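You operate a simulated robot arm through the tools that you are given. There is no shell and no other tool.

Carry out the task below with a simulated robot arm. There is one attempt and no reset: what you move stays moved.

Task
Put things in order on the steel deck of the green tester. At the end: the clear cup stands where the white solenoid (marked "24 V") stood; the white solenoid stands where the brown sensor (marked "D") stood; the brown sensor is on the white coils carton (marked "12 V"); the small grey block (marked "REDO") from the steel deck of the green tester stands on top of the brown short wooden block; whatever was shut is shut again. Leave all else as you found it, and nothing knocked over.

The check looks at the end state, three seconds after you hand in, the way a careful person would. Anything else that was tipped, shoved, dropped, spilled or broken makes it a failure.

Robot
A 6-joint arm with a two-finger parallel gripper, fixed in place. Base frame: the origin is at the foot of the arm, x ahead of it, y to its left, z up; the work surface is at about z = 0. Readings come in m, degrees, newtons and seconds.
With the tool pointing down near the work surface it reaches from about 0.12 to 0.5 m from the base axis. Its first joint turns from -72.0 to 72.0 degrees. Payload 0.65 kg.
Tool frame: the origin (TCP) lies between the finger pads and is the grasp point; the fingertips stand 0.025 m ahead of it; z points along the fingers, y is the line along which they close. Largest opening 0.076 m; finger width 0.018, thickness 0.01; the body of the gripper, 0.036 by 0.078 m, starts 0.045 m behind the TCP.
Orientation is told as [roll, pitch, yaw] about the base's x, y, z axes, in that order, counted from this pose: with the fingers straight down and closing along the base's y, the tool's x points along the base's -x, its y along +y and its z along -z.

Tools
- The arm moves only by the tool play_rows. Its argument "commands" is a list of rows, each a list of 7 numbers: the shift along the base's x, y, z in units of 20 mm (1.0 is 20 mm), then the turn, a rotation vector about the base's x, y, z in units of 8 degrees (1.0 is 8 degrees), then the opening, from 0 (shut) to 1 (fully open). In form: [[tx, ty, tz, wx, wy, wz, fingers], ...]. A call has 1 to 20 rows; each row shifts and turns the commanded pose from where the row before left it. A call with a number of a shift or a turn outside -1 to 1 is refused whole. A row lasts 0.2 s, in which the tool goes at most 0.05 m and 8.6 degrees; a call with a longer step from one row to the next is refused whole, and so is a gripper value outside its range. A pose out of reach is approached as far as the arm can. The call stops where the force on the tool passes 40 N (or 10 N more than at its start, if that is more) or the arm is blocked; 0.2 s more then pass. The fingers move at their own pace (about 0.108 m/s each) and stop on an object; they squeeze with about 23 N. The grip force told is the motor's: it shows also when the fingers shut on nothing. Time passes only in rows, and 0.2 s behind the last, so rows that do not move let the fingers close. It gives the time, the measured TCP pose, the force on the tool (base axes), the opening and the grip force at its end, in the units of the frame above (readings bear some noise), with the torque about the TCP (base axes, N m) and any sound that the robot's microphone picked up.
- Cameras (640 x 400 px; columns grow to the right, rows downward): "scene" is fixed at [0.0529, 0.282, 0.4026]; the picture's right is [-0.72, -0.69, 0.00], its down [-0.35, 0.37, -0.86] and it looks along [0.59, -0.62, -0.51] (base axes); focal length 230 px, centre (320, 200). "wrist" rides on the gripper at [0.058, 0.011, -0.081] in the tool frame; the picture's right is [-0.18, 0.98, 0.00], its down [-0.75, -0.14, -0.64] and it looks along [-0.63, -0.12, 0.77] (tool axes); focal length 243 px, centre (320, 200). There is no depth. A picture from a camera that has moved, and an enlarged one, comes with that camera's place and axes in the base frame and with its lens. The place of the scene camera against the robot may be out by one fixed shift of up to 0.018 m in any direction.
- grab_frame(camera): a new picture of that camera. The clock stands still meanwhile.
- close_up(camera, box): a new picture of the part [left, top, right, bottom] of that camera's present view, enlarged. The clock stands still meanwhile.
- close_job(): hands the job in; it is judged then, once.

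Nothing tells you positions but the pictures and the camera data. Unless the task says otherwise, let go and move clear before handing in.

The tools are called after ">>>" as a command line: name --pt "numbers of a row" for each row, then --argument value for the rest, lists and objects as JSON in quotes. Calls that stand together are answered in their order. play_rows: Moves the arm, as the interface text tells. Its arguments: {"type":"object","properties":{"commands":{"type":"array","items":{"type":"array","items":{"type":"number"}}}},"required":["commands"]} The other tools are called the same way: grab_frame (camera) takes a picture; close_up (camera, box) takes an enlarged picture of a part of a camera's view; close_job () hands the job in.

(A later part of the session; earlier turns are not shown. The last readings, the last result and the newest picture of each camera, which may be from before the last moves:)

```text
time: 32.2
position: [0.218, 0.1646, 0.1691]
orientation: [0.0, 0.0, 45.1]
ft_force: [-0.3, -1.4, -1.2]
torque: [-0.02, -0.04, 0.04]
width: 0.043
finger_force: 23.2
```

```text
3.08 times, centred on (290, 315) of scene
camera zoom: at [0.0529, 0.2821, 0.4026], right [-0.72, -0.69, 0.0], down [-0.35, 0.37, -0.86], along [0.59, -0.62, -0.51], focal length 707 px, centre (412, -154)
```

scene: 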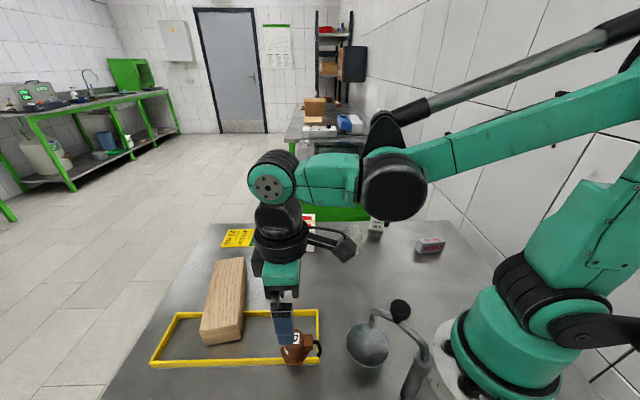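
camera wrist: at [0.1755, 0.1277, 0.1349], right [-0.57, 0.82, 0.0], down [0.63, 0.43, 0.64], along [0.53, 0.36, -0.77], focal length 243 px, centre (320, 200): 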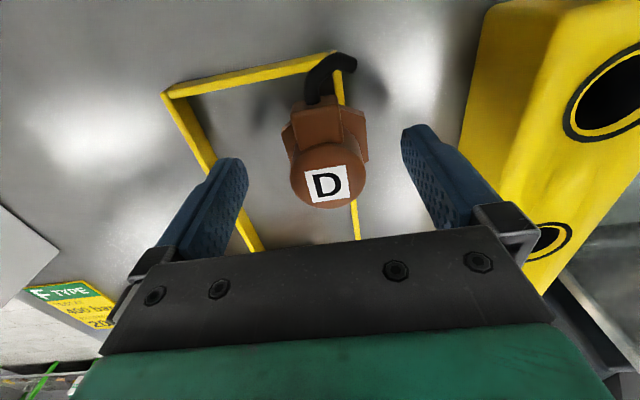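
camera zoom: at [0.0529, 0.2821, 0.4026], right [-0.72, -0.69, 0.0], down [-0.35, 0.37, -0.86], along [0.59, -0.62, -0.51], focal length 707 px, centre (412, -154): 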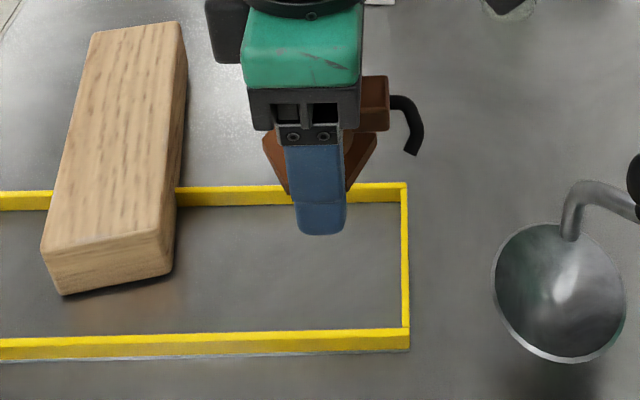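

The sensor is held well. I'll carry it over to above the carton's middle.

>>> play_rows --pt "0.35 -0.3 0 0 0 0 0" --pt "0.6 -0.53 0 0 0 0 0" --pt "0.75 -0.66 0 0 0 0 0" --pt "0.75 -0.66 0 0 0 0 0" --pt "0.75 -0.66 0 0 0 0 0" --pt "0.75 -0.66 0 0 0 0 0" --pt "0.75 -0.66 0 0 0 0 0" --pt "0.75 -0.66 0 0 0 0 0" --pt "0.75 -0.66 0 0 0 0 0" --pt "0.75 -0.66 0 0 0 0 0" --pt "0.75 -0.66 0 0 0 0 0" --pt "0.75 -0.66 0 0 0 0 0" --pt "0.75 -0.66 0 0 0 0 0" --pt "0.75 -0.66 0 0 0 0 0" --pt "0.45 -0.4 0 0 0 0 0" --pt "0.2 -0.15 0 0 0 0 0"

>>> grab_frame --camera "wrist"

>>> close_up --camera "scene" --box '[210, 160, 370, 270]'

```text
time: 35.6
position: [0.4279, -0.024, 0.1685]
orientation: [0.0, 0.0, 45.1]
ft_force: [0.2, -0.7, -0.4]
torque: [-0.03, 0.0, 0.02]
width: 0.0428
finger_force: 23.0
```

```text
taken
camera wrist: at [0.3795, -0.0585, 0.2503], right [-0.57, 0.82, 0.0], down [0.63, 0.43, 0.64], along [0.53, 0.36, -0.77], focal length 243 px, centre (320, 200)
```

wrist: 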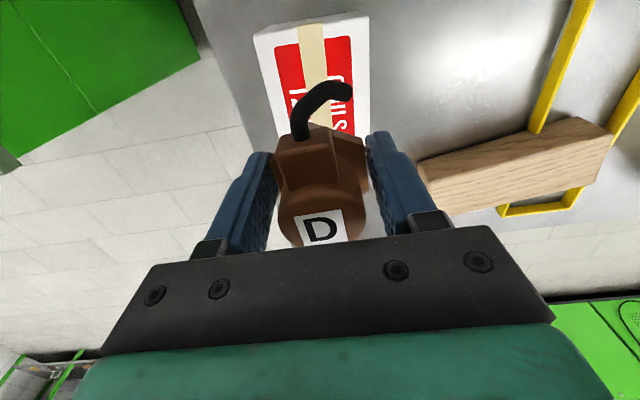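

```text
3.64 times, centred on (290, 215) of scene
camera zoom: at [0.0529, 0.282, 0.4026], right [-0.72, -0.69, 0.0], down [-0.35, 0.37, -0.86], along [0.59, -0.62, -0.51], focal length 835 px, centre (429, 146)
```

zoom: 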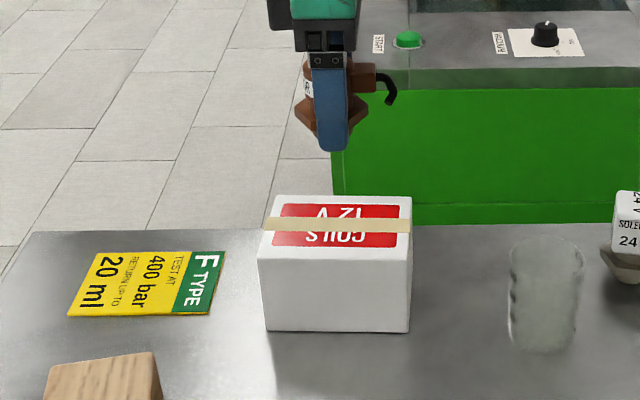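

The carton's top centre is confirmed at about (0.430, -0.021). I'll shift slightly and lower to just above it.

>>> play_rows --pt "0.1 0.15 -0.2 0 0 0 0" --pt "0 0 -0.5 0 0 0 0" --pt "0 0 -0.5 0 0 0 0" --pt "0 0 -0.5 0 0 0 0" --pt "0 0 -0.5 0 0 0 0" --pt "0 0 -0.5 0 0 0 0" --pt "0 0 -0.3 0 0 0 0" --pt "0 0 -0.2 0 0 0 0" --pt "0 0 0 0 0 0 0"

>>> close_up --camera "scene" --box '[230, 170, 350, 260]'

>>> grab_frame --camera "wrist"

```text
time: 37.6
position: [0.432, -0.0183, 0.104]
orientation: [0.0, 0.0, 45.1]
ft_force: [0.0, 0.7, -0.9]
torque: [-0.01, 0.05, 0.02]
width: 0.0427
finger_force: 23.2
```

```text
4.44 times, centred on (290, 215) of scene
camera zoom: at [0.0529, 0.282, 0.4026], right [-0.72, -0.69, 0.0], down [-0.35, 0.37, -0.86], along [0.59, -0.62, -0.51], focal length 1021 px, centre (453, 133)
```

zoom: 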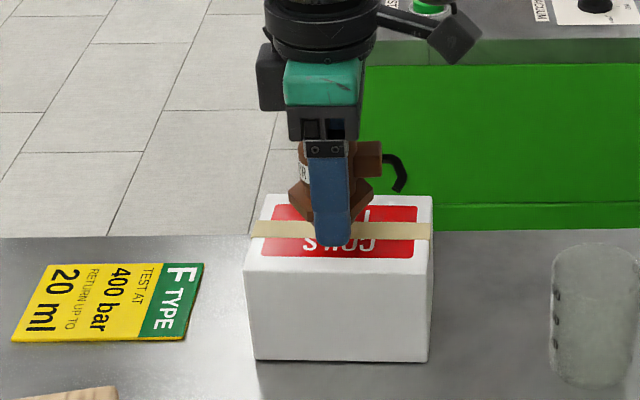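

```text
taken
camera wrist: at [0.3824, -0.0538, 0.1855], right [-0.57, 0.82, 0.0], down [0.63, 0.43, 0.64], along [0.53, 0.36, -0.77], focal length 243 px, centre (320, 200)
```

wrist: 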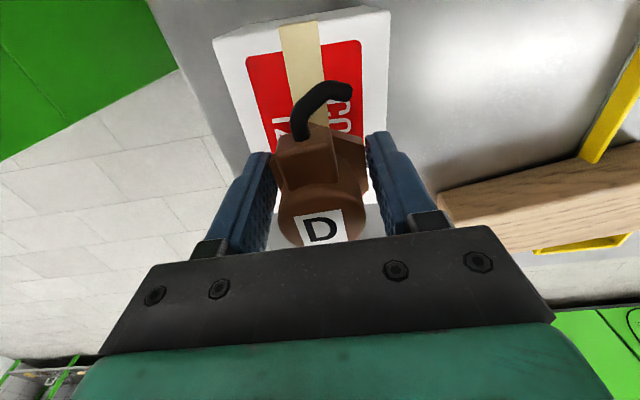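

About 9 mm remain. I'll lower in 2 mm steps and watch the force.

>>> play_rows --pt "0 0 -0.1 0 0 0 0" --pt "0 0 -0.1 0 0 0 0" --pt "0 0 -0.1 0 0 0 0" --pt "0 0 0 0 0 0 0"

>>> play_rows --pt "0 0 -0.06 0 0 0 0" --pt "0 0 0 0 0 0 0"

>>> play_rows --pt "0 0 -0.06 0 0 0 0" --pt "0 0 0 0 0 0 0"

```text
time: 38.6
position: [0.4305, -0.0192, 0.0972]
orientation: [0.0, 0.1, 45.1]
ft_force: [-0.2, 0.2, -0.4]
torque: [0.02, 0.02, 0.01]
width: 0.0428
finger_force: 22.3
```

```text
time: 39.2
position: [0.4306, -0.0189, 0.0967]
orientation: [0.0, 0.0, 45.2]
ft_force: [0.4, -0.8, -0.2]
torque: [0.01, -0.03, 0.0]
width: 0.0427
finger_force: 22.9
```

```text
time: 39.8
position: [0.4303, -0.0174, 0.0961]
orientation: [0.0, 0.1, 45.1]
ft_force: [-1.0, -0.7, 5.1]
torque: [-0.02, 0.02, -0.04]
width: 0.043
finger_force: 23.3
```

The sensor touched the carton top (5 N reaction). I'll ease the preload slightly, open the fingers, and check before lifting away.

>>> play_rows --pt "0 0 0.03 0 0 0 0" --pt "0 0 0 0 0 0 0.6" --pt "0 0 0 0 0 0 0.7" --pt "0 0 0 0 0 0 0.85" --pt "0 0 0 0 0 0 1" --pt "0 0 0 0 0 0 1"

>>> grab_frame --camera "wrist"

>>> close_up --camera "scene" --box '[230, 170, 350, 260]'

```text
time: 41.2
position: [0.43, -0.0194, 0.0959]
orientation: [-0.1, 0.0, 45.0]
ft_force: [-0.7, -0.2, -0.5]
torque: [0.02, -0.02, -0.02]
width: 0.0761
finger_force: 0.0
```

```text
taken
camera wrist: at [0.3816, -0.0533, 0.1774], right [-0.57, 0.82, 0.0], down [0.63, 0.43, 0.64], along [0.53, 0.36, -0.77], focal length 243 px, centre (320, 200)
```

wrist: 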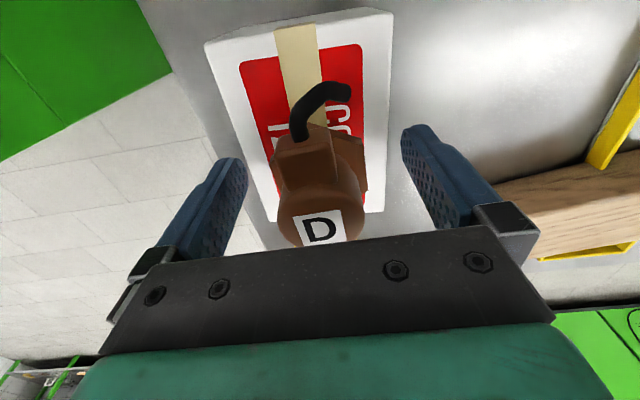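

```text
4.44 times, centred on (290, 215) of scene
camera zoom: at [0.0529, 0.282, 0.4026], right [-0.72, -0.69, 0.0], down [-0.35, 0.37, -0.86], along [0.59, -0.62, -0.51], focal length 1021 px, centre (453, 133)
```

zoom: 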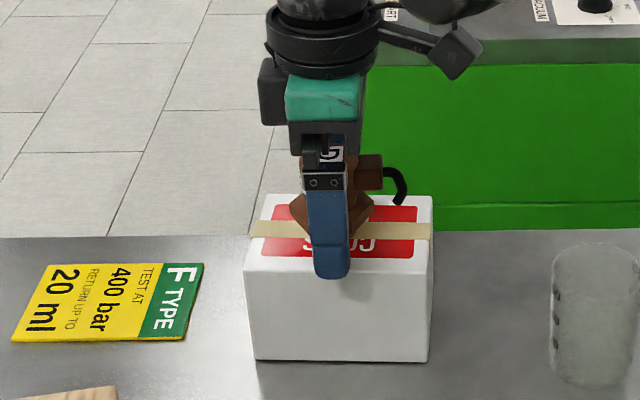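

Released; the sensor stays upright on the carton. I'll rise straight up and look.

>>> play_rows --pt "0 0 0.3 0 0 0 1" --pt "0 0 0.5 0 0 0 1" --pt "0 0 0.8 0 0 0 1" --pt "0 0 0.8 0 0 0 1" --pt "0 0 0.8 0 0 0 1" --pt "0 0 0.8 0 0 0 1" --pt "0 0 0.8 0 0 0 1" --pt "0 0 0.8 0 0 0 1"

>>> close_up --camera "scene" --box '[230, 170, 350, 260]'

```text
time: 43.0
position: [0.4307, -0.0202, 0.2088]
orientation: [0.0, -0.1, 45.1]
ft_force: [-0.3, 0.1, 0.0]
torque: [-0.02, -0.01, 0.03]
width: 0.076
finger_force: 0.0
```

```text
4.44 times, centred on (290, 215) of scene
camera zoom: at [0.0529, 0.2821, 0.4026], right [-0.72, -0.69, 0.0], down [-0.35, 0.37, -0.86], along [0.59, -0.62, -0.51], focal length 1021 px, centre (453, 133)
```

zoom: 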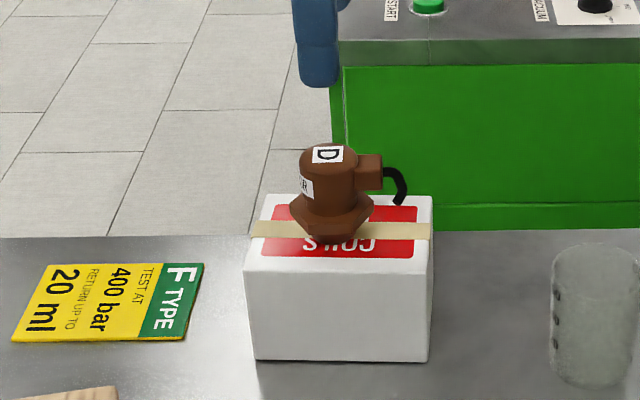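

The sensor stands well on the carton. Next I'll move above the solenoid at about (0.294, -0.192), keeping yaw 45, for a close look.

>>> play_rows --pt "-0.57 -0.72 0 0 0 0 1" --pt "-0.57 -0.72 0 0 0 0 1" --pt "-0.57 -0.72 0 0 0 0 1" --pt "-0.57 -0.72 0 0 0 0 1" --pt "-0.57 -0.72 0 0 0 0 1" --pt "-0.57 -0.72 0 0 0 0 1" --pt "-0.57 -0.72 -0.4 0 0 0 1" --pt "-0.57 -0.72 -0.4 0 0 0 1" --pt "-0.57 -0.72 -0.4 0 0 0 1" --pt "-0.57 -0.72 -0.4 0 0 0 1" --pt "-0.57 -0.72 -0.4 0 0 0 1" --pt "-0.57 -0.72 -0.4 0 0 0 1"

>>> grab_frame --camera "wrist"

>>> close_up --camera "wrist" --box '[240, 10, 440, 135]'

```text
time: 45.6
position: [0.2933, -0.1928, 0.1606]
orientation: [0.0, 0.0, 45.1]
ft_force: [-0.3, 0.2, 0.5]
torque: [0.02, -0.02, 0.02]
width: 0.076
finger_force: 0.1
```

```text
taken
camera wrist: at [0.2451, -0.2274, 0.2418], right [-0.57, 0.82, 0.0], down [0.63, 0.43, 0.64], along [0.53, 0.36, -0.77], focal length 243 px, centre (320, 200)
```

wrist: 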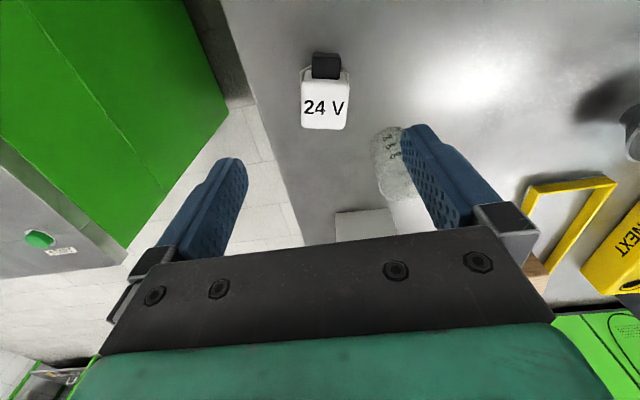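

```text
3.20 times, centred on (340, 72) of wrist
camera zoom: at [0.2451, -0.2274, 0.2418], right [-0.57, 0.82, 0.0], down [0.63, 0.43, 0.64], along [0.53, 0.36, -0.77], focal length 776 px, centre (256, 608)
```

zoom: 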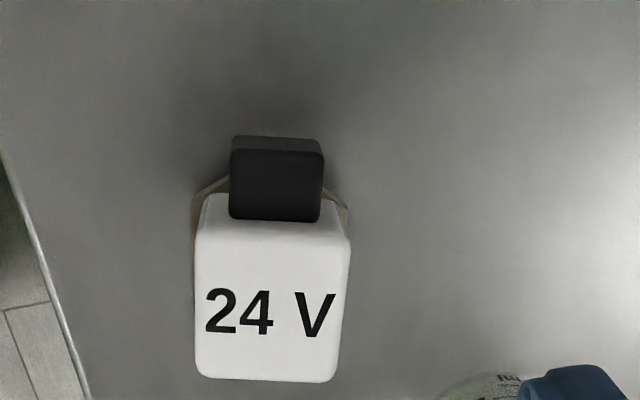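

The solenoid's axis is about (0.2955, -0.189) and it is turned to about yaw 32, plug pointing toward the base. I'll turn the gripper 13° to match, shift a little and lower to a mid height for refinement.

>>> play_rows --pt "0.05 0.1 0 0 0 -0.8 1" --pt "0.06 0.09 0 0 0 -0.8 1" --pt "0 0 -0.8 0 0 0 1" --pt "0 0 -0.8 0 0 0 1" --pt "0 0 -0.8 0 0 0 1" --pt "0 0 -0.8 0 0 0 1" --pt "0 0 0 0 0 0 1"

>>> close_up --camera "wrist" --box '[220, 60, 440, 197]'

>>> close_up --camera "scene" --box '[320, 170, 450, 260]'

```text
time: 47.2
position: [0.2958, -0.1906, 0.0955]
orientation: [-0.1, 0.0, 32.3]
ft_force: [-0.3, -0.7, 0.3]
torque: [0.02, -0.02, 0.0]
width: 0.076
finger_force: 0.0
```

```text
2.91 times, centred on (330, 128) of wrist
camera zoom: at [0.2406, -0.2131, 0.1775], right [-0.37, 0.93, 0.0], down [0.71, 0.28, 0.64], along [0.6, 0.24, -0.77], focal length 706 px, centre (291, 408)
```

zoom: 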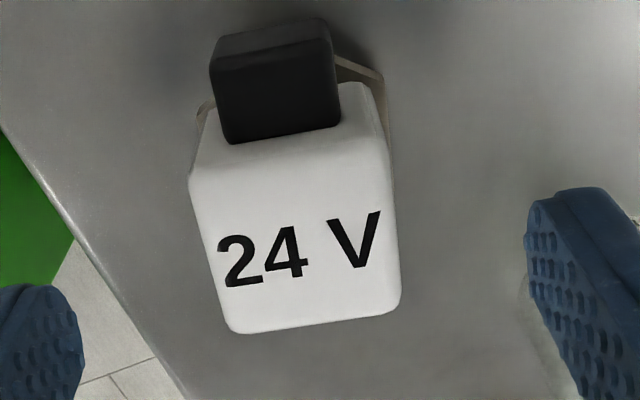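

```text
4.44 times, centred on (385, 215) of scene
camera zoom: at [0.0529, 0.2821, 0.4026], right [-0.72, -0.69, 0.0], down [-0.35, 0.37, -0.86], along [0.59, -0.62, -0.51], focal length 1021 px, centre (31, 133)
```

zoom: 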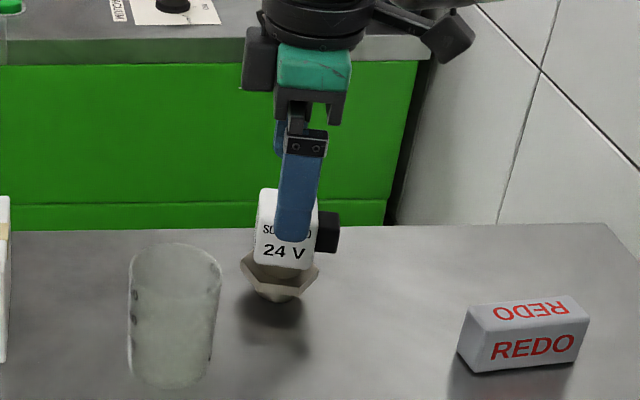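

The solenoid top is near z 0.065 and the gripper is centred on it. I'll descend to hex height, with the tips just above the deck, and check alignment before closing.

>>> play_rows --pt "0 0.04 -0.6 0 0 0 1" --pt "0 0 -0.6 0 0 0 1" --pt "0 0 -0.6 0 0 0 1" --pt "0 0 -0.6 0 0 0 1" --pt "0 0 -0.5 0 0 0 1" --pt "0 0 -0.25 0 0 0 1" --pt "0 0 0 0 0 0 1"

>>> close_up --camera "wrist" --box '[200, 60, 460, 222]'

>>> close_up --camera "scene" --box '[320, 170, 450, 260]'

```text
time: 48.8
position: [0.2956, -0.187, 0.0333]
orientation: [0.0, -0.1, 32.2]
ft_force: [0.6, -0.1, -0.5]
torque: [-0.01, 0.02, -0.02]
width: 0.0761
finger_force: 0.0
```

```text
2.46 times, centred on (330, 141) of wrist
camera zoom: at [0.241, -0.2103, 0.1152], right [-0.37, 0.93, 0.0], down [0.71, 0.28, 0.64], along [0.6, 0.24, -0.77], focal length 597 px, centre (295, 345)
```

zoom: 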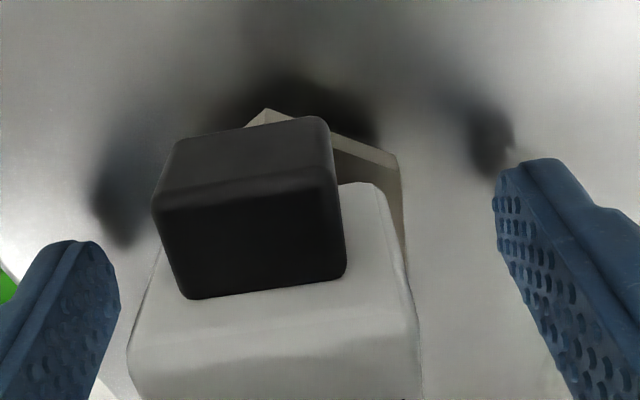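

```text
4.44 times, centred on (385, 215) of scene
camera zoom: at [0.0529, 0.2821, 0.4026], right [-0.72, -0.69, 0.0], down [-0.35, 0.37, -0.86], along [0.59, -0.62, -0.51], focal length 1021 px, centre (31, 133)
```

zoom: 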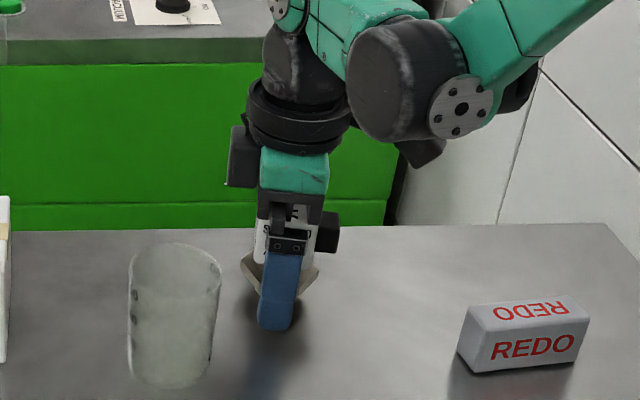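

The hex flats lie between the fingers and are centred within about a millimetre. I'll close and lift gently by 20 mm.

>>> play_rows --pt "0 0 0 0 0 0 0.75" --pt "0 0 0 0 0 0 0.62" --pt "0 0 0 0 0 0 0.5" --pt "0 0 0 0 0 0 0.2" --pt "0 0 0 0 0 0 0" --pt "0 0 0 0 0 0 0" --pt "0 0 0 0 0 0 0"

>>> close_up --camera "wrist" --box '[200, 60, 460, 222]'

```text
time: 50.4
position: [0.2968, -0.1878, 0.0346]
orientation: [0.0, 0.0, 32.3]
ft_force: [-0.2, 0.4, 0.3]
torque: [0.01, 0.0, 0.0]
width: 0.0432
finger_force: 23.2
```

```text
2.46 times, centred on (330, 141) of wrist
camera zoom: at [0.241, -0.2102, 0.1153], right [-0.37, 0.93, 0.0], down [0.71, 0.28, 0.64], along [0.6, 0.24, -0.77], focal length 597 px, centre (295, 345)
```

zoom: 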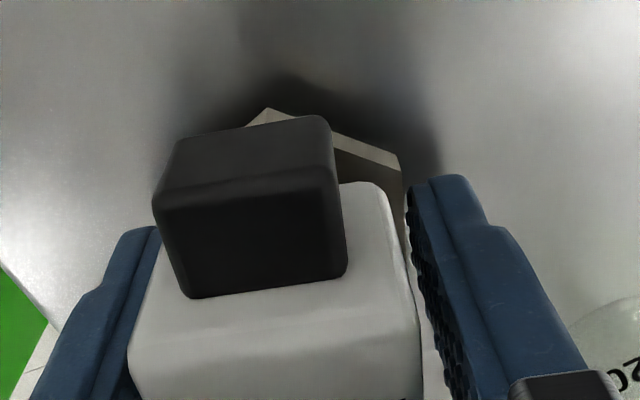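

Gripped at 43 mm on the hex. I'll lift gently.

>>> play_rows --pt "0 0 0.1 0 0 0 0" --pt "0 0 0.15 0 0 0 0" --pt "0 0 0.2 0 0 0 0" --pt "0 0 0.25 0 0 0 0" --pt "0 0 0.3 0 0 0 0"

>>> close_up --camera "scene" --box '[320, 170, 450, 260]'

>>> close_up --camera "wrist" --box '[200, 60, 460, 222]'

```text
time: 51.6
position: [0.2965, -0.1884, 0.0535]
orientation: [0.0, 0.0, 32.3]
ft_force: [-0.2, 0.4, -2.5]
torque: [0.01, 0.01, 0.02]
width: 0.0432
finger_force: 23.0
```

```text
4.44 times, centred on (385, 215) of scene
camera zoom: at [0.0529, 0.282, 0.4026], right [-0.72, -0.69, 0.0], down [-0.35, 0.37, -0.86], along [0.59, -0.62, -0.51], focal length 1021 px, centre (31, 133)
```

zoom: 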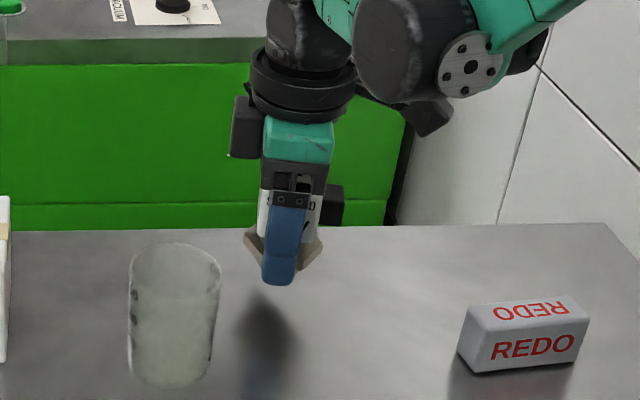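

```text
2.46 times, centred on (330, 141) of wrist
camera zoom: at [0.2416, -0.2105, 0.1346], right [-0.37, 0.93, 0.0], down [0.71, 0.28, 0.64], along [0.6, 0.24, -0.77], focal length 597 px, centre (295, 345)
```

zoom: 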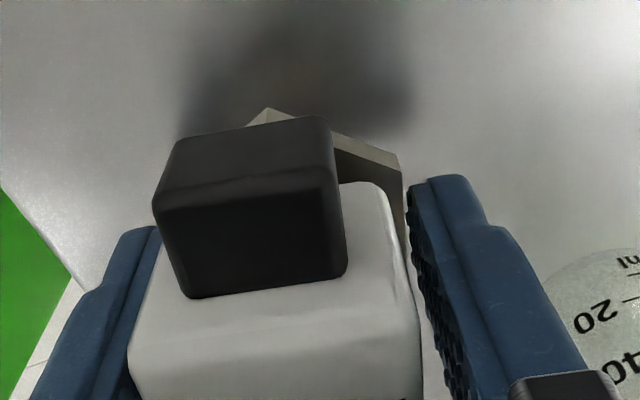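

It holds (about 2.5 N). I'll raise it to about z 0.175 and then carry it over toward the sensor's old place, turning back to yaw 45 on the way.

>>> play_rows --pt "0 0 0.3 0 0 0 0" --pt "0 0 0.4 0 0 0 0" --pt "0 0 0.5 0 0 0 0" --pt "0 0 0.5 0 0 0 0" --pt "0 0 0.5 0 0 0 0" --pt "0 0 0.5 0 0 0 0" --pt "0 0 0.5 0 0 0 0" --pt "0 0 0.5 0 0 0 0" --pt "0 0 0.5 0 0 0 0" --pt "0 0 0.5 0 0 0 0" --pt "0 0 0.5 0 0 0 0" --pt "0 0 0.5 0 0 0 0" --pt "0 0 0.3 0 0 0 0"

>>> play_rows --pt "-0.1 0.4 0 0 0 0.1 0" --pt "-0.16 0.7 0 0 0 0.1 0" --pt "-0.2 0.93 0 0 0 0.1 0" --pt "-0.2 0.93 0 0 0 0.1 0" --pt "-0.2 0.93 0 0 0 0.1 0" --pt "-0.2 0.93 0 0 0 0.1 0" --pt "-0.2 0.93 0 0 0 0.1 0" --pt "-0.2 0.93 0 0 0 0.1 0" --pt "-0.2 0.93 0 0 0 0.1 0" --pt "-0.2 0.93 0 0 0 0.1 0" --pt "-0.2 0.93 0 0 0 0.1 0" --pt "-0.2 0.93 0 0 0 0.1 0" --pt "-0.2 0.93 0 0 0 0.1 0" --pt "-0.2 0.93 0 0 0 0.1 0" --pt "-0.2 0.93 0 0 0 0.1 0" --pt "-0.2 0.93 0 0 0 0.1 0" --pt "-0.2 0.93 0 0 0 0 0" --pt "-0.2 0.93 0 0 0 0 0" --pt "-0.2 0.93 0 0 0 0 0" --pt "-0.1 0.7 0 0 0 0 0"

>>> grab_frame --camera "wrist"

>>> grab_frame --camera "scene"

```text
time: 54.4
position: [0.2962, -0.1876, 0.1733]
orientation: [0.0, 0.1, 32.2]
ft_force: [0.3, -0.3, -1.7]
torque: [0.0, -0.01, 0.01]
width: 0.0433
finger_force: 23.6
```

```text
time: 58.6
position: [0.2225, 0.1656, 0.1728]
orientation: [0.0, 0.0, 45.0]
ft_force: [0.9, -0.6, -2.2]
torque: [0.01, 0.02, -0.01]
width: 0.0431
finger_force: 23.1
```

```text
taken
camera wrist: at [0.1741, 0.1305, 0.2544], right [-0.57, 0.82, 0.0], down [0.63, 0.43, 0.64], along [0.53, 0.36, -0.77], focal length 243 px, centre (320, 200)
```

wrist: 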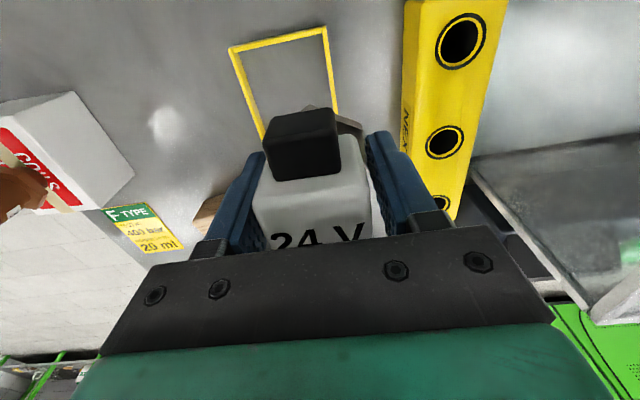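

```text
taken
```

scene: 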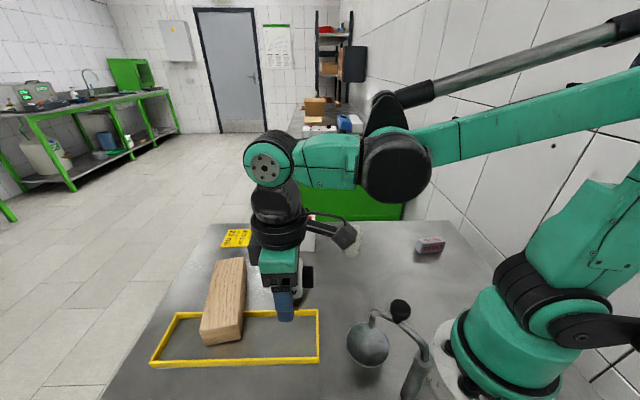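

Positioned over the old sensor place. I'll lower it, watching the rail, down to about 1 cm above the deck.

>>> play_rows --pt "-0.09 0.05 -0.3 0 0 0 0" --pt "0 0 -0.6 0 0 0 0" --pt "0 0 -0.6 0 0 0 0" --pt "0 0 -0.6 0 0 0 0" --pt "0 0 -0.6 0 0 0 0" --pt "0 0 -0.6 0 0 0 0" --pt "0 0 -0.6 0 0 0 0" --pt "0 0 -0.6 0 0 0 0" --pt "0 0 -0.5 0 0 0 0" --pt "0 0 -0.5 0 0 0 0" --pt "0 0 -0.5 0 0 0 0" --pt "0 0 -0.3 0 0 0 0" --pt "0 0 0 0 0 0 0"

>>> close_up --camera "scene" --box '[230, 290, 360, 380]'

>>> grab_frame --camera "wrist"

```text
time: 61.4
position: [0.2193, 0.1665, 0.0478]
orientation: [0.0, 0.1, 45.1]
ft_force: [0.5, -0.2, -2.1]
torque: [0.04, 0.01, -0.01]
width: 0.0434
finger_force: 22.8
```

```text
4.44 times, centred on (295, 335) of scene
camera zoom: at [0.0529, 0.2821, 0.4026], right [-0.72, -0.69, 0.0], down [-0.35, 0.37, -0.86], along [0.59, -0.62, -0.51], focal length 1021 px, centre (431, -400)
```

zoom: 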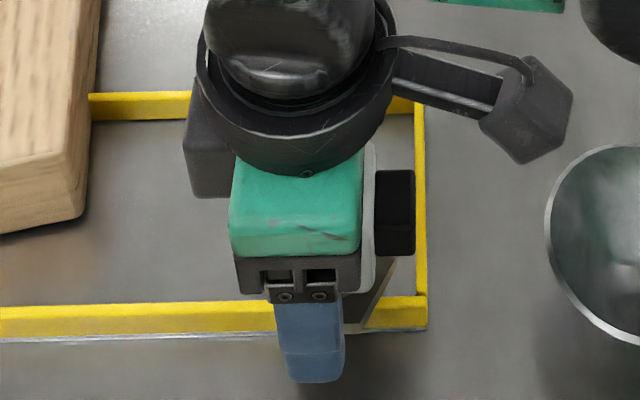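

```text
taken
camera wrist: at [0.1696, 0.1315, 0.1285], right [-0.57, 0.82, 0.0], down [0.63, 0.43, 0.64], along [0.53, 0.36, -0.77], focal length 243 px, centre (320, 200)
```

wrist: 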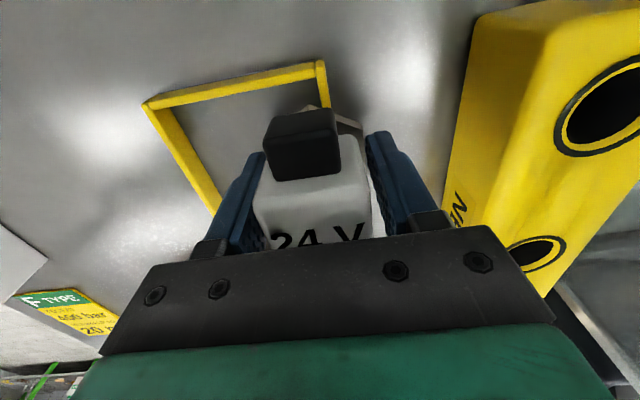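

Position looks right relative to the frame corner. I'll lower in small steps until contact.

>>> play_rows --pt "0 0 -0.12 0 0 0 0" --pt "0 0 -0.12 0 0 0 0" --pt "0 0 -0.12 0 0 0 0" --pt "0 0 -0.1 0 0 0 0" --pt "0 0 0 0 0 0 0"

>>> play_rows --pt "0 0 -0.06 0 0 0 0" --pt "0 0 0 0 0 0 0"

>>> play_rows --pt "0 0 -0.05 0 0 0 0" --pt "0 0 0 0 0 0 0"

```text
time: 62.6
position: [0.2186, 0.1658, 0.0362]
orientation: [0.0, 0.0, 45.1]
ft_force: [-0.1, -0.1, -1.7]
torque: [0.01, 0.01, 0.0]
width: 0.0435
finger_force: 22.8
```

```text
time: 63.2
position: [0.2203, 0.1653, 0.0352]
orientation: [-0.1, 0.1, 45.1]
ft_force: [-0.3, -1.7, 21.5]
torque: [-0.09, 0.03, 0.02]
width: 0.0433
finger_force: 22.5
```

```text
time: 63.8
position: [0.2195, 0.165, 0.0352]
orientation: [0.0, 0.0, 45.1]
ft_force: [3.7, -5.7, 19.7]
torque: [-0.16, -0.06, 0.04]
width: 0.0429
finger_force: 23.0
```

Contact came at the expected height with about 20 N preload. I'll ease up about 1.5 mm to relax it before releasing.

>>> play_rows --pt "0 0 0.05 0 0 0 0" --pt "0 0 0 0 0 0 0"

>>> close_up --camera "scene" --box '[230, 290, 360, 380]'

>>> close_up --camera "wrist" --box '[200, 60, 460, 222]'

```text
time: 64.4
position: [0.2193, 0.1653, 0.038]
orientation: [0.1, 0.0, 45.1]
ft_force: [-0.5, -0.7, -2.7]
torque: [-0.02, -0.04, -0.02]
width: 0.0433
finger_force: 23.2
```

```text
4.44 times, centred on (295, 335) of scene
camera zoom: at [0.0529, 0.2821, 0.4026], right [-0.72, -0.69, 0.0], down [-0.35, 0.37, -0.86], along [0.59, -0.62, -0.51], focal length 1021 px, centre (431, -400)
```

zoom: 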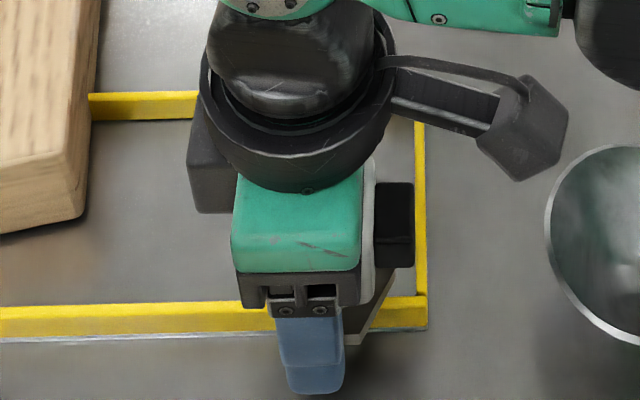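

```text
2.46 times, centred on (330, 141) of wrist
camera zoom: at [0.1705, 0.1312, 0.1185], right [-0.57, 0.82, 0.0], down [0.63, 0.43, 0.64], along [0.53, 0.37, -0.77], focal length 597 px, centre (295, 345)
```

zoom: 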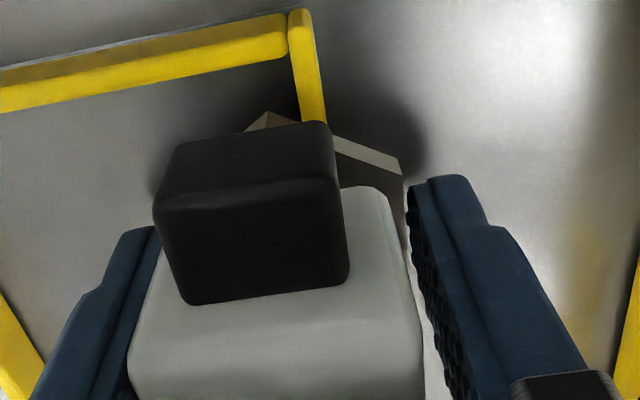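

The preload is off and it hangs about a millimetre above the deck. I'll lower a hair until light contact, then release.

>>> play_rows --pt "0 0 -0.03 0 0 0 0" --pt "0 0 0 0 0 0 0"

>>> play_rows --pt "0 0 -0.02 0 0 0 0" --pt "0 0 0 0 0 0 0"

```text
time: 65.0
position: [0.2189, 0.1653, 0.0366]
orientation: [-0.1, -0.1, 45.1]
ft_force: [-1.4, 0.2, -1.7]
torque: [0.01, -0.02, -0.02]
width: 0.0431
finger_force: 22.5
```

```text
time: 65.6
position: [0.2179, 0.1653, 0.0376]
orientation: [0.0, -0.1, 45.1]
ft_force: [0.1, 0.6, -2.8]
torque: [0.02, 0.01, 0.0]
width: 0.0434
finger_force: 23.4
```

Still hanging, so it had slid up slightly in the grip. I'll continue down in tiny steps.

>>> play_rows --pt "0 0 -0.03 0 0 0 0" --pt "0 0 0 0 0 0 0"

>>> play_rows --pt "0 0 -0.03 0 0 0 0" --pt "0 0 0 0 0 0 0"

```text
time: 66.2
position: [0.2194, 0.166, 0.035]
orientation: [0.0, 0.0, 45.1]
ft_force: [2.5, -0.3, 21.8]
torque: [-0.08, -0.02, 0.01]
width: 0.0433
finger_force: 22.4
```

```text
time: 66.8
position: [0.2183, 0.1668, 0.0348]
orientation: [0.1, 0.0, 45.2]
ft_force: [-4.5, 7.4, 20.7]
torque: [0.13, 0.16, -0.03]
width: 0.0432
finger_force: 22.6
```

Now in firm contact. I'll back off about half a millimetre and open the fingers.

>>> play_rows --pt "0 0 0.02 0 0 0 0" --pt "0 0 0 0 0 0 0"

```text
time: 67.4
position: [0.2181, 0.1659, 0.0347]
orientation: [0.0, 0.1, 45.1]
ft_force: [-8.0, -0.8, 19.7]
torque: [-0.03, 0.2, -0.02]
width: 0.0435
finger_force: 22.9
```

>>> play_rows --pt "0 0 0.02 0 0 0 0" --pt "0 0 0 0 0 0 0"

```text
time: 68.0
position: [0.2191, 0.1668, 0.0354]
orientation: [0.0, -0.1, 45.2]
ft_force: [-0.1, -0.1, -1.5]
torque: [0.05, -0.03, 0.02]
width: 0.0435
finger_force: 22.6
```

Force is near zero now, with the gap under half a millimetre. I'll release.

>>> play_rows --pt "0 0 0 0 0 0 0.6" --pt "0 0 0 0 0 0 0.7" --pt "0 0 0 0 0 0 0.85" --pt "0 0 0 0 0 0 1" --pt "0 0 0 0 0 0 1"

>>> close_up --camera "scene" --box '[230, 290, 360, 380]'

>>> close_up --camera "wrist" --box '[200, 60, 460, 222]'

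```text
time: 69.2
position: [0.2195, 0.1673, 0.0351]
orientation: [0.0, 0.0, 45.2]
ft_force: [-0.8, -0.2, -0.2]
torque: [0.01, -0.03, 0.03]
width: 0.0762
finger_force: 0.1
```

```text
4.44 times, centred on (295, 335) of scene
camera zoom: at [0.0529, 0.282, 0.4026], right [-0.72, -0.69, 0.0], down [-0.35, 0.37, -0.86], along [0.59, -0.62, -0.51], focal length 1021 px, centre (431, -400)
```

zoom: 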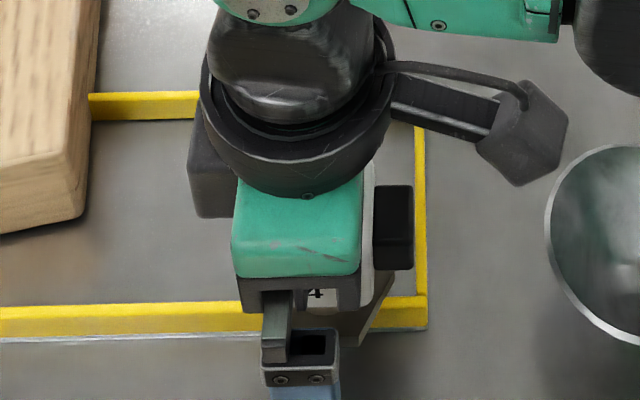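

```text
2.46 times, centred on (330, 141) of wrist
camera zoom: at [0.1704, 0.1314, 0.1164], right [-0.57, 0.82, 0.0], down [0.63, 0.43, 0.64], along [0.53, 0.36, -0.77], focal length 597 px, centre (295, 345)
```

zoom: 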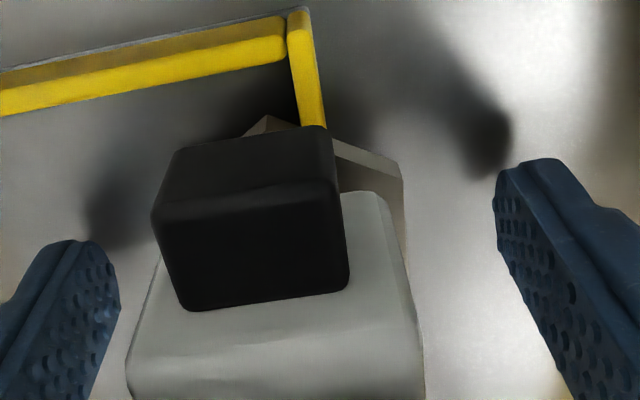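

The solenoid stands by itself. I'll rise straight up and check it.

>>> play_rows --pt "0 0 0.3 0 0 0 1" --pt "0 0 0.5 0 0 0 1" --pt "0 0 0.8 0 0 0 1" --pt "0 0 0.9 0 0 0 1" --pt "0 0 0.9 0 0 0 1" --pt "0 0 0.9 0 0 0 1" --pt "0 0 0.9 0 0 0 1" --pt "0 0 0.9 0 0 0 1" --pt "0 0 0.9 0 0 0 1"

>>> close_up --camera "scene" --box '[230, 290, 360, 380]'

>>> grab_frame --camera "wrist"

```text
time: 71.2
position: [0.2181, 0.1658, 0.1766]
orientation: [0.1, 0.0, 45.0]
ft_force: [0.7, 0.1, -1.1]
torque: [0.03, -0.02, 0.0]
width: 0.0759
finger_force: 0.0
```

```text
4.44 times, centred on (295, 335) of scene
camera zoom: at [0.0529, 0.282, 0.4026], right [-0.72, -0.69, 0.0], down [-0.35, 0.37, -0.86], along [0.59, -0.62, -0.51], focal length 1021 px, centre (431, -400)
```

zoom: 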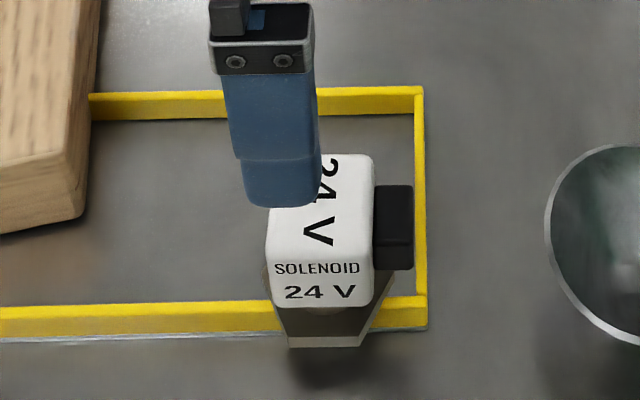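

```text
taken
camera wrist: at [0.1703, 0.1299, 0.258], right [-0.57, 0.82, 0.0], down [0.63, 0.43, 0.64], along [0.53, 0.36, -0.77], focal length 243 px, centre (320, 200)
```

wrist: 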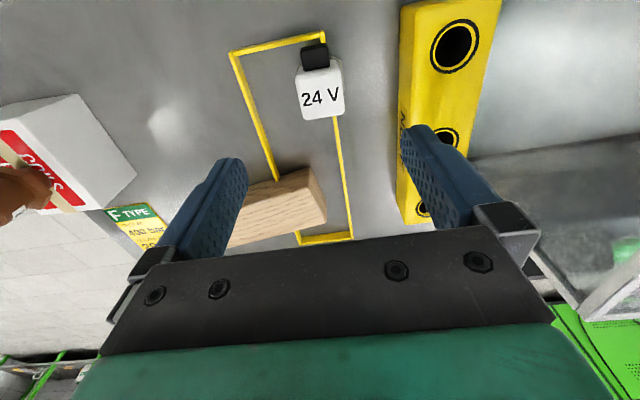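

The solenoid stands upright in the sensor's old place. Next is the cup: I'll move above it at about (0.300, -0.091), turning to yaw 0.

>>> play_rows --pt "0.256 -0.8 0.1 0 0 -0.353 1" --pt "0.256 -0.8 0.1 0 0 -0.353 1" --pt "0.256 -0.8 0.1 0 0 -0.353 1" --pt "0.256 -0.8 0.1 0 0 -0.353 1" --pt "0.256 -0.8 0 0 0 -0.353 1" --pt "0.256 -0.8 0 0 0 -0.353 1" --pt "0.256 -0.8 0 0 0 -0.353 1" --pt "0.256 -0.8 0 0 0 -0.353 1" --pt "0.256 -0.8 0 0 0 -0.353 1" --pt "0.256 -0.8 0 0 0 -0.353 1" --pt "0.256 -0.8 0 0 0 -0.353 1" --pt "0.256 -0.8 0 0 0 -0.353 1" --pt "0.256 -0.8 0 0 0 -0.353 1" --pt "0.256 -0.8 0 0 0 -0.353 1" --pt "0.256 -0.8 0 0 0 -0.353 1" --pt "0.256 -0.8 0 0 0 -0.353 1"

>>> grab_frame --camera "wrist"

>>> close_up --camera "wrist" --box '[220, 20, 440, 157]'

>>> close_up --camera "scene" --box '[310, 200, 400, 270]'

```text
time: 74.6
position: [0.3007, -0.09, 0.1844]
orientation: [0.0, 0.1, -0.1]
ft_force: [1.0, -0.2, 0.6]
torque: [0.04, 0.01, 0.0]
width: 0.0759
finger_force: 0.1
```

```text
taken
camera wrist: at [0.242, -0.0802, 0.2653], right [0.19, 0.98, 0.0], down [0.75, -0.14, 0.64], along [0.63, -0.12, -0.77], focal length 243 px, centre (320, 200)
```

wrist: 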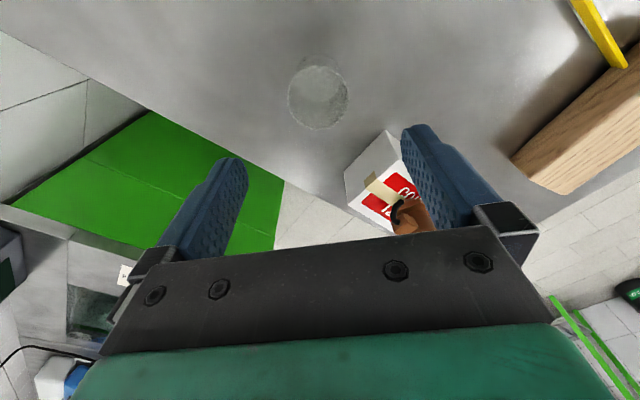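

```text
2.91 times, centred on (330, 88) of wrist
camera zoom: at [0.242, -0.0802, 0.2653], right [0.19, 0.98, 0.0], down [0.75, -0.14, 0.64], along [0.63, -0.12, -0.77], focal length 706 px, centre (291, 524)
```

zoom: 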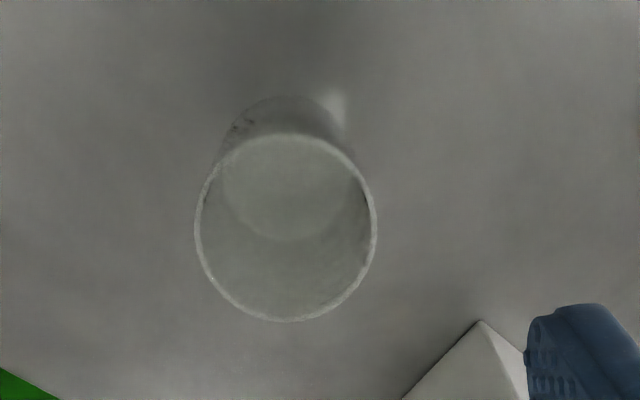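

```text
5.71 times, centred on (355, 235) of scene
camera zoom: at [0.0529, 0.2821, 0.4026], right [-0.72, -0.69, 0.0], down [-0.35, 0.37, -0.86], along [0.59, -0.62, -0.51], focal length 1313 px, centre (120, 0)
```

zoom: 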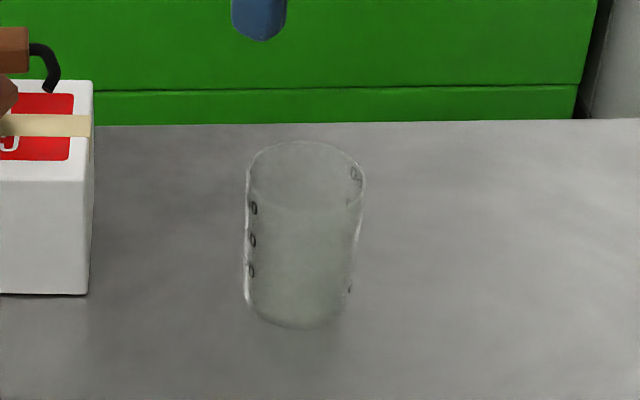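

The cup's axis is at about (0.303, -0.093), 50 mm wide at the rim, about 65–70 mm tall, and looks empty. I'll centre and lower around it.

>>> play_rows --pt "0.11 -0.14 -0.3 0 0 0 1" --pt "0 0 -0.7 0 0 0 1" --pt "0 0 -0.8 0 0 0 1" --pt "0 0 -0.8 0 0 0 1" --pt "0 0 -0.8 0 0 0 1" --pt "0 0 -0.6 0 0 0 1" --pt "0 0 0 0 0 0 1"

>>> close_up --camera "wrist" --box '[200, 60, 460, 222]'

>>> close_up --camera "scene" --box '[290, 180, 420, 270]'

```text
time: 76.2
position: [0.3009, -0.095, 0.1014]
orientation: [0.0, -0.1, 0.0]
ft_force: [-0.2, -0.4, 0.4]
torque: [-0.01, 0.0, -0.01]
width: 0.0759
finger_force: 0.2
```

```text
2.46 times, centred on (330, 141) of wrist
camera zoom: at [0.2432, -0.0844, 0.1836], right [0.18, 0.98, 0.0], down [0.75, -0.14, 0.64], along [0.63, -0.12, -0.77], focal length 597 px, centre (295, 345)
```

zoom: 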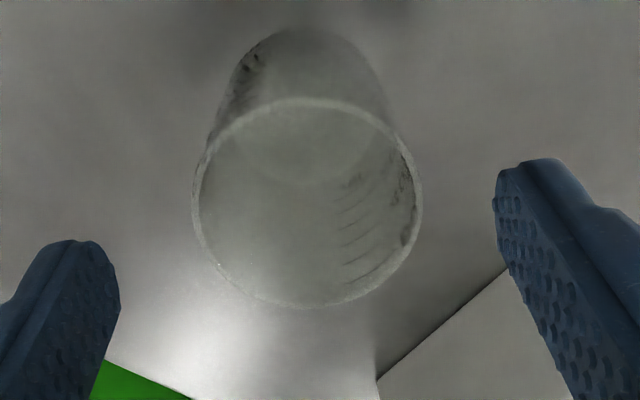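

```text
4.44 times, centred on (355, 225) of scene
camera zoom: at [0.0529, 0.2821, 0.4026], right [-0.72, -0.69, 0.0], down [-0.35, 0.37, -0.86], along [0.59, -0.62, -0.51], focal length 1021 px, centre (164, 89)
```

zoom: 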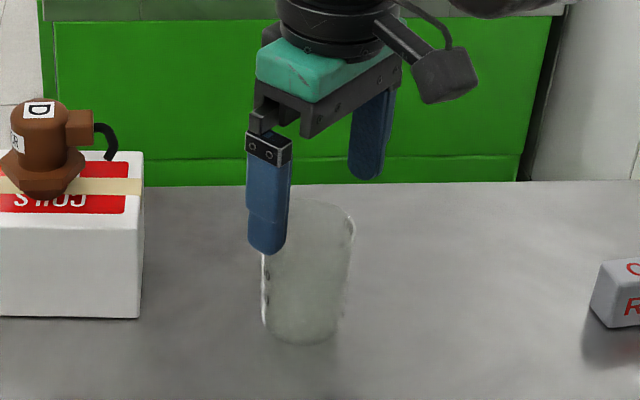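

The cup is about 3 mm off towards +y; I'll correct, lower to mid-height and close gently.

>>> play_rows --pt "0.03 0.16 0 0 0 0 1" --pt "0 0 -0.6 0 0 0 1" --pt "0 0 -0.7 0 0 0 1" --pt "0 0 -0.7 0 0 0 1" --pt "0 0 -0.5 0 0 0 1" --pt "0 0 -0.3 0 0 0 1" --pt "0 0 0 0 0 0 1"

>>> close_up --camera "wrist" --box '[200, 60, 460, 222]'

```text
time: 77.8
position: [0.3031, -0.0909, 0.0467]
orientation: [0.0, 0.0, 0.0]
ft_force: [-0.1, 0.3, -0.1]
torque: [-0.04, 0.02, 0.0]
width: 0.0759
finger_force: 0.0
```

```text
2.46 times, centred on (330, 141) of wrist
camera zoom: at [0.245, -0.0815, 0.1294], right [0.18, 0.98, 0.0], down [0.75, -0.14, 0.64], along [0.63, -0.12, -0.77], focal length 597 px, centre (295, 345)
```

zoom: 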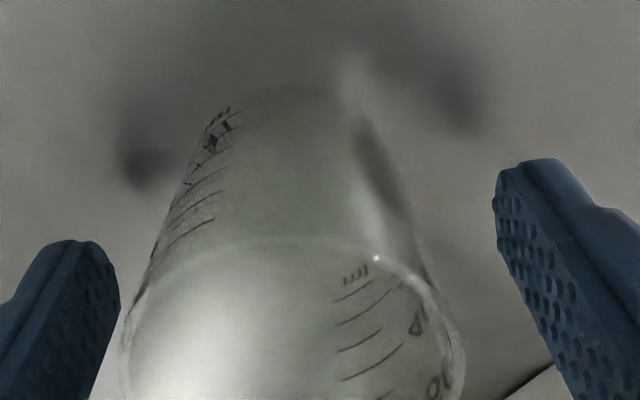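

Centred well enough. I'll close on the cup.

>>> play_rows --pt "0 0 0 0 0 0 0.8" --pt "0 0 0 0 0 0 0.7" --pt "0 0 0 0 0 0 0.6" --pt "0 0 0 0 0 0 0.4" --pt "0 0 0 0 0 0 0.2" --pt "0 0 0 0 0 0 0" --pt "0 0 0 0 0 0 0"

>>> close_up --camera "wrist" --box '[200, 60, 460, 222]'

>>> close_up --camera "scene" --box '[290, 180, 420, 270]'

```text
time: 79.4
position: [0.3034, -0.091, 0.0475]
orientation: [-0.1, 0.1, 0.0]
ft_force: [0.6, 0.6, -0.2]
torque: [0.0, 0.05, 0.02]
width: 0.0491
finger_force: 23.3
```

```text
2.46 times, centred on (330, 141) of wrist
camera zoom: at [0.245, -0.0815, 0.1295], right [0.18, 0.98, 0.0], down [0.75, -0.14, 0.64], along [0.63, -0.12, -0.77], focal length 597 px, centre (295, 345)
```

zoom: 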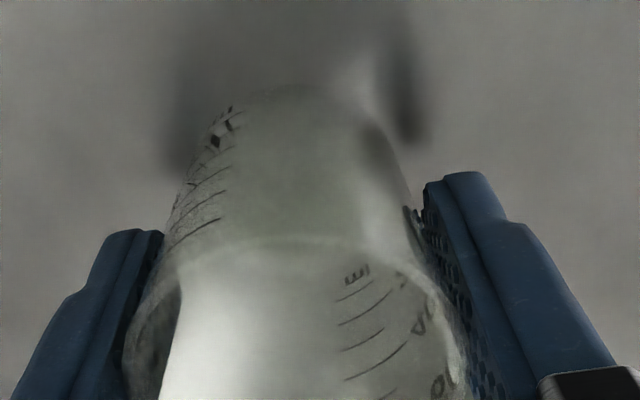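

```text
4.44 times, centred on (355, 225) of scene
camera zoom: at [0.0529, 0.282, 0.4026], right [-0.72, -0.69, 0.0], down [-0.35, 0.37, -0.86], along [0.59, -0.62, -0.51], focal length 1021 px, centre (164, 89)
```

zoom: 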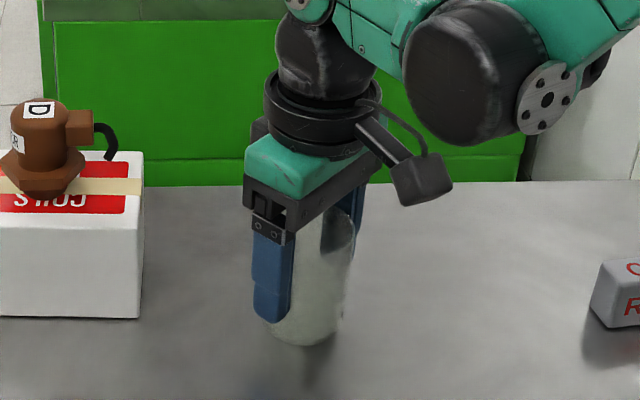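

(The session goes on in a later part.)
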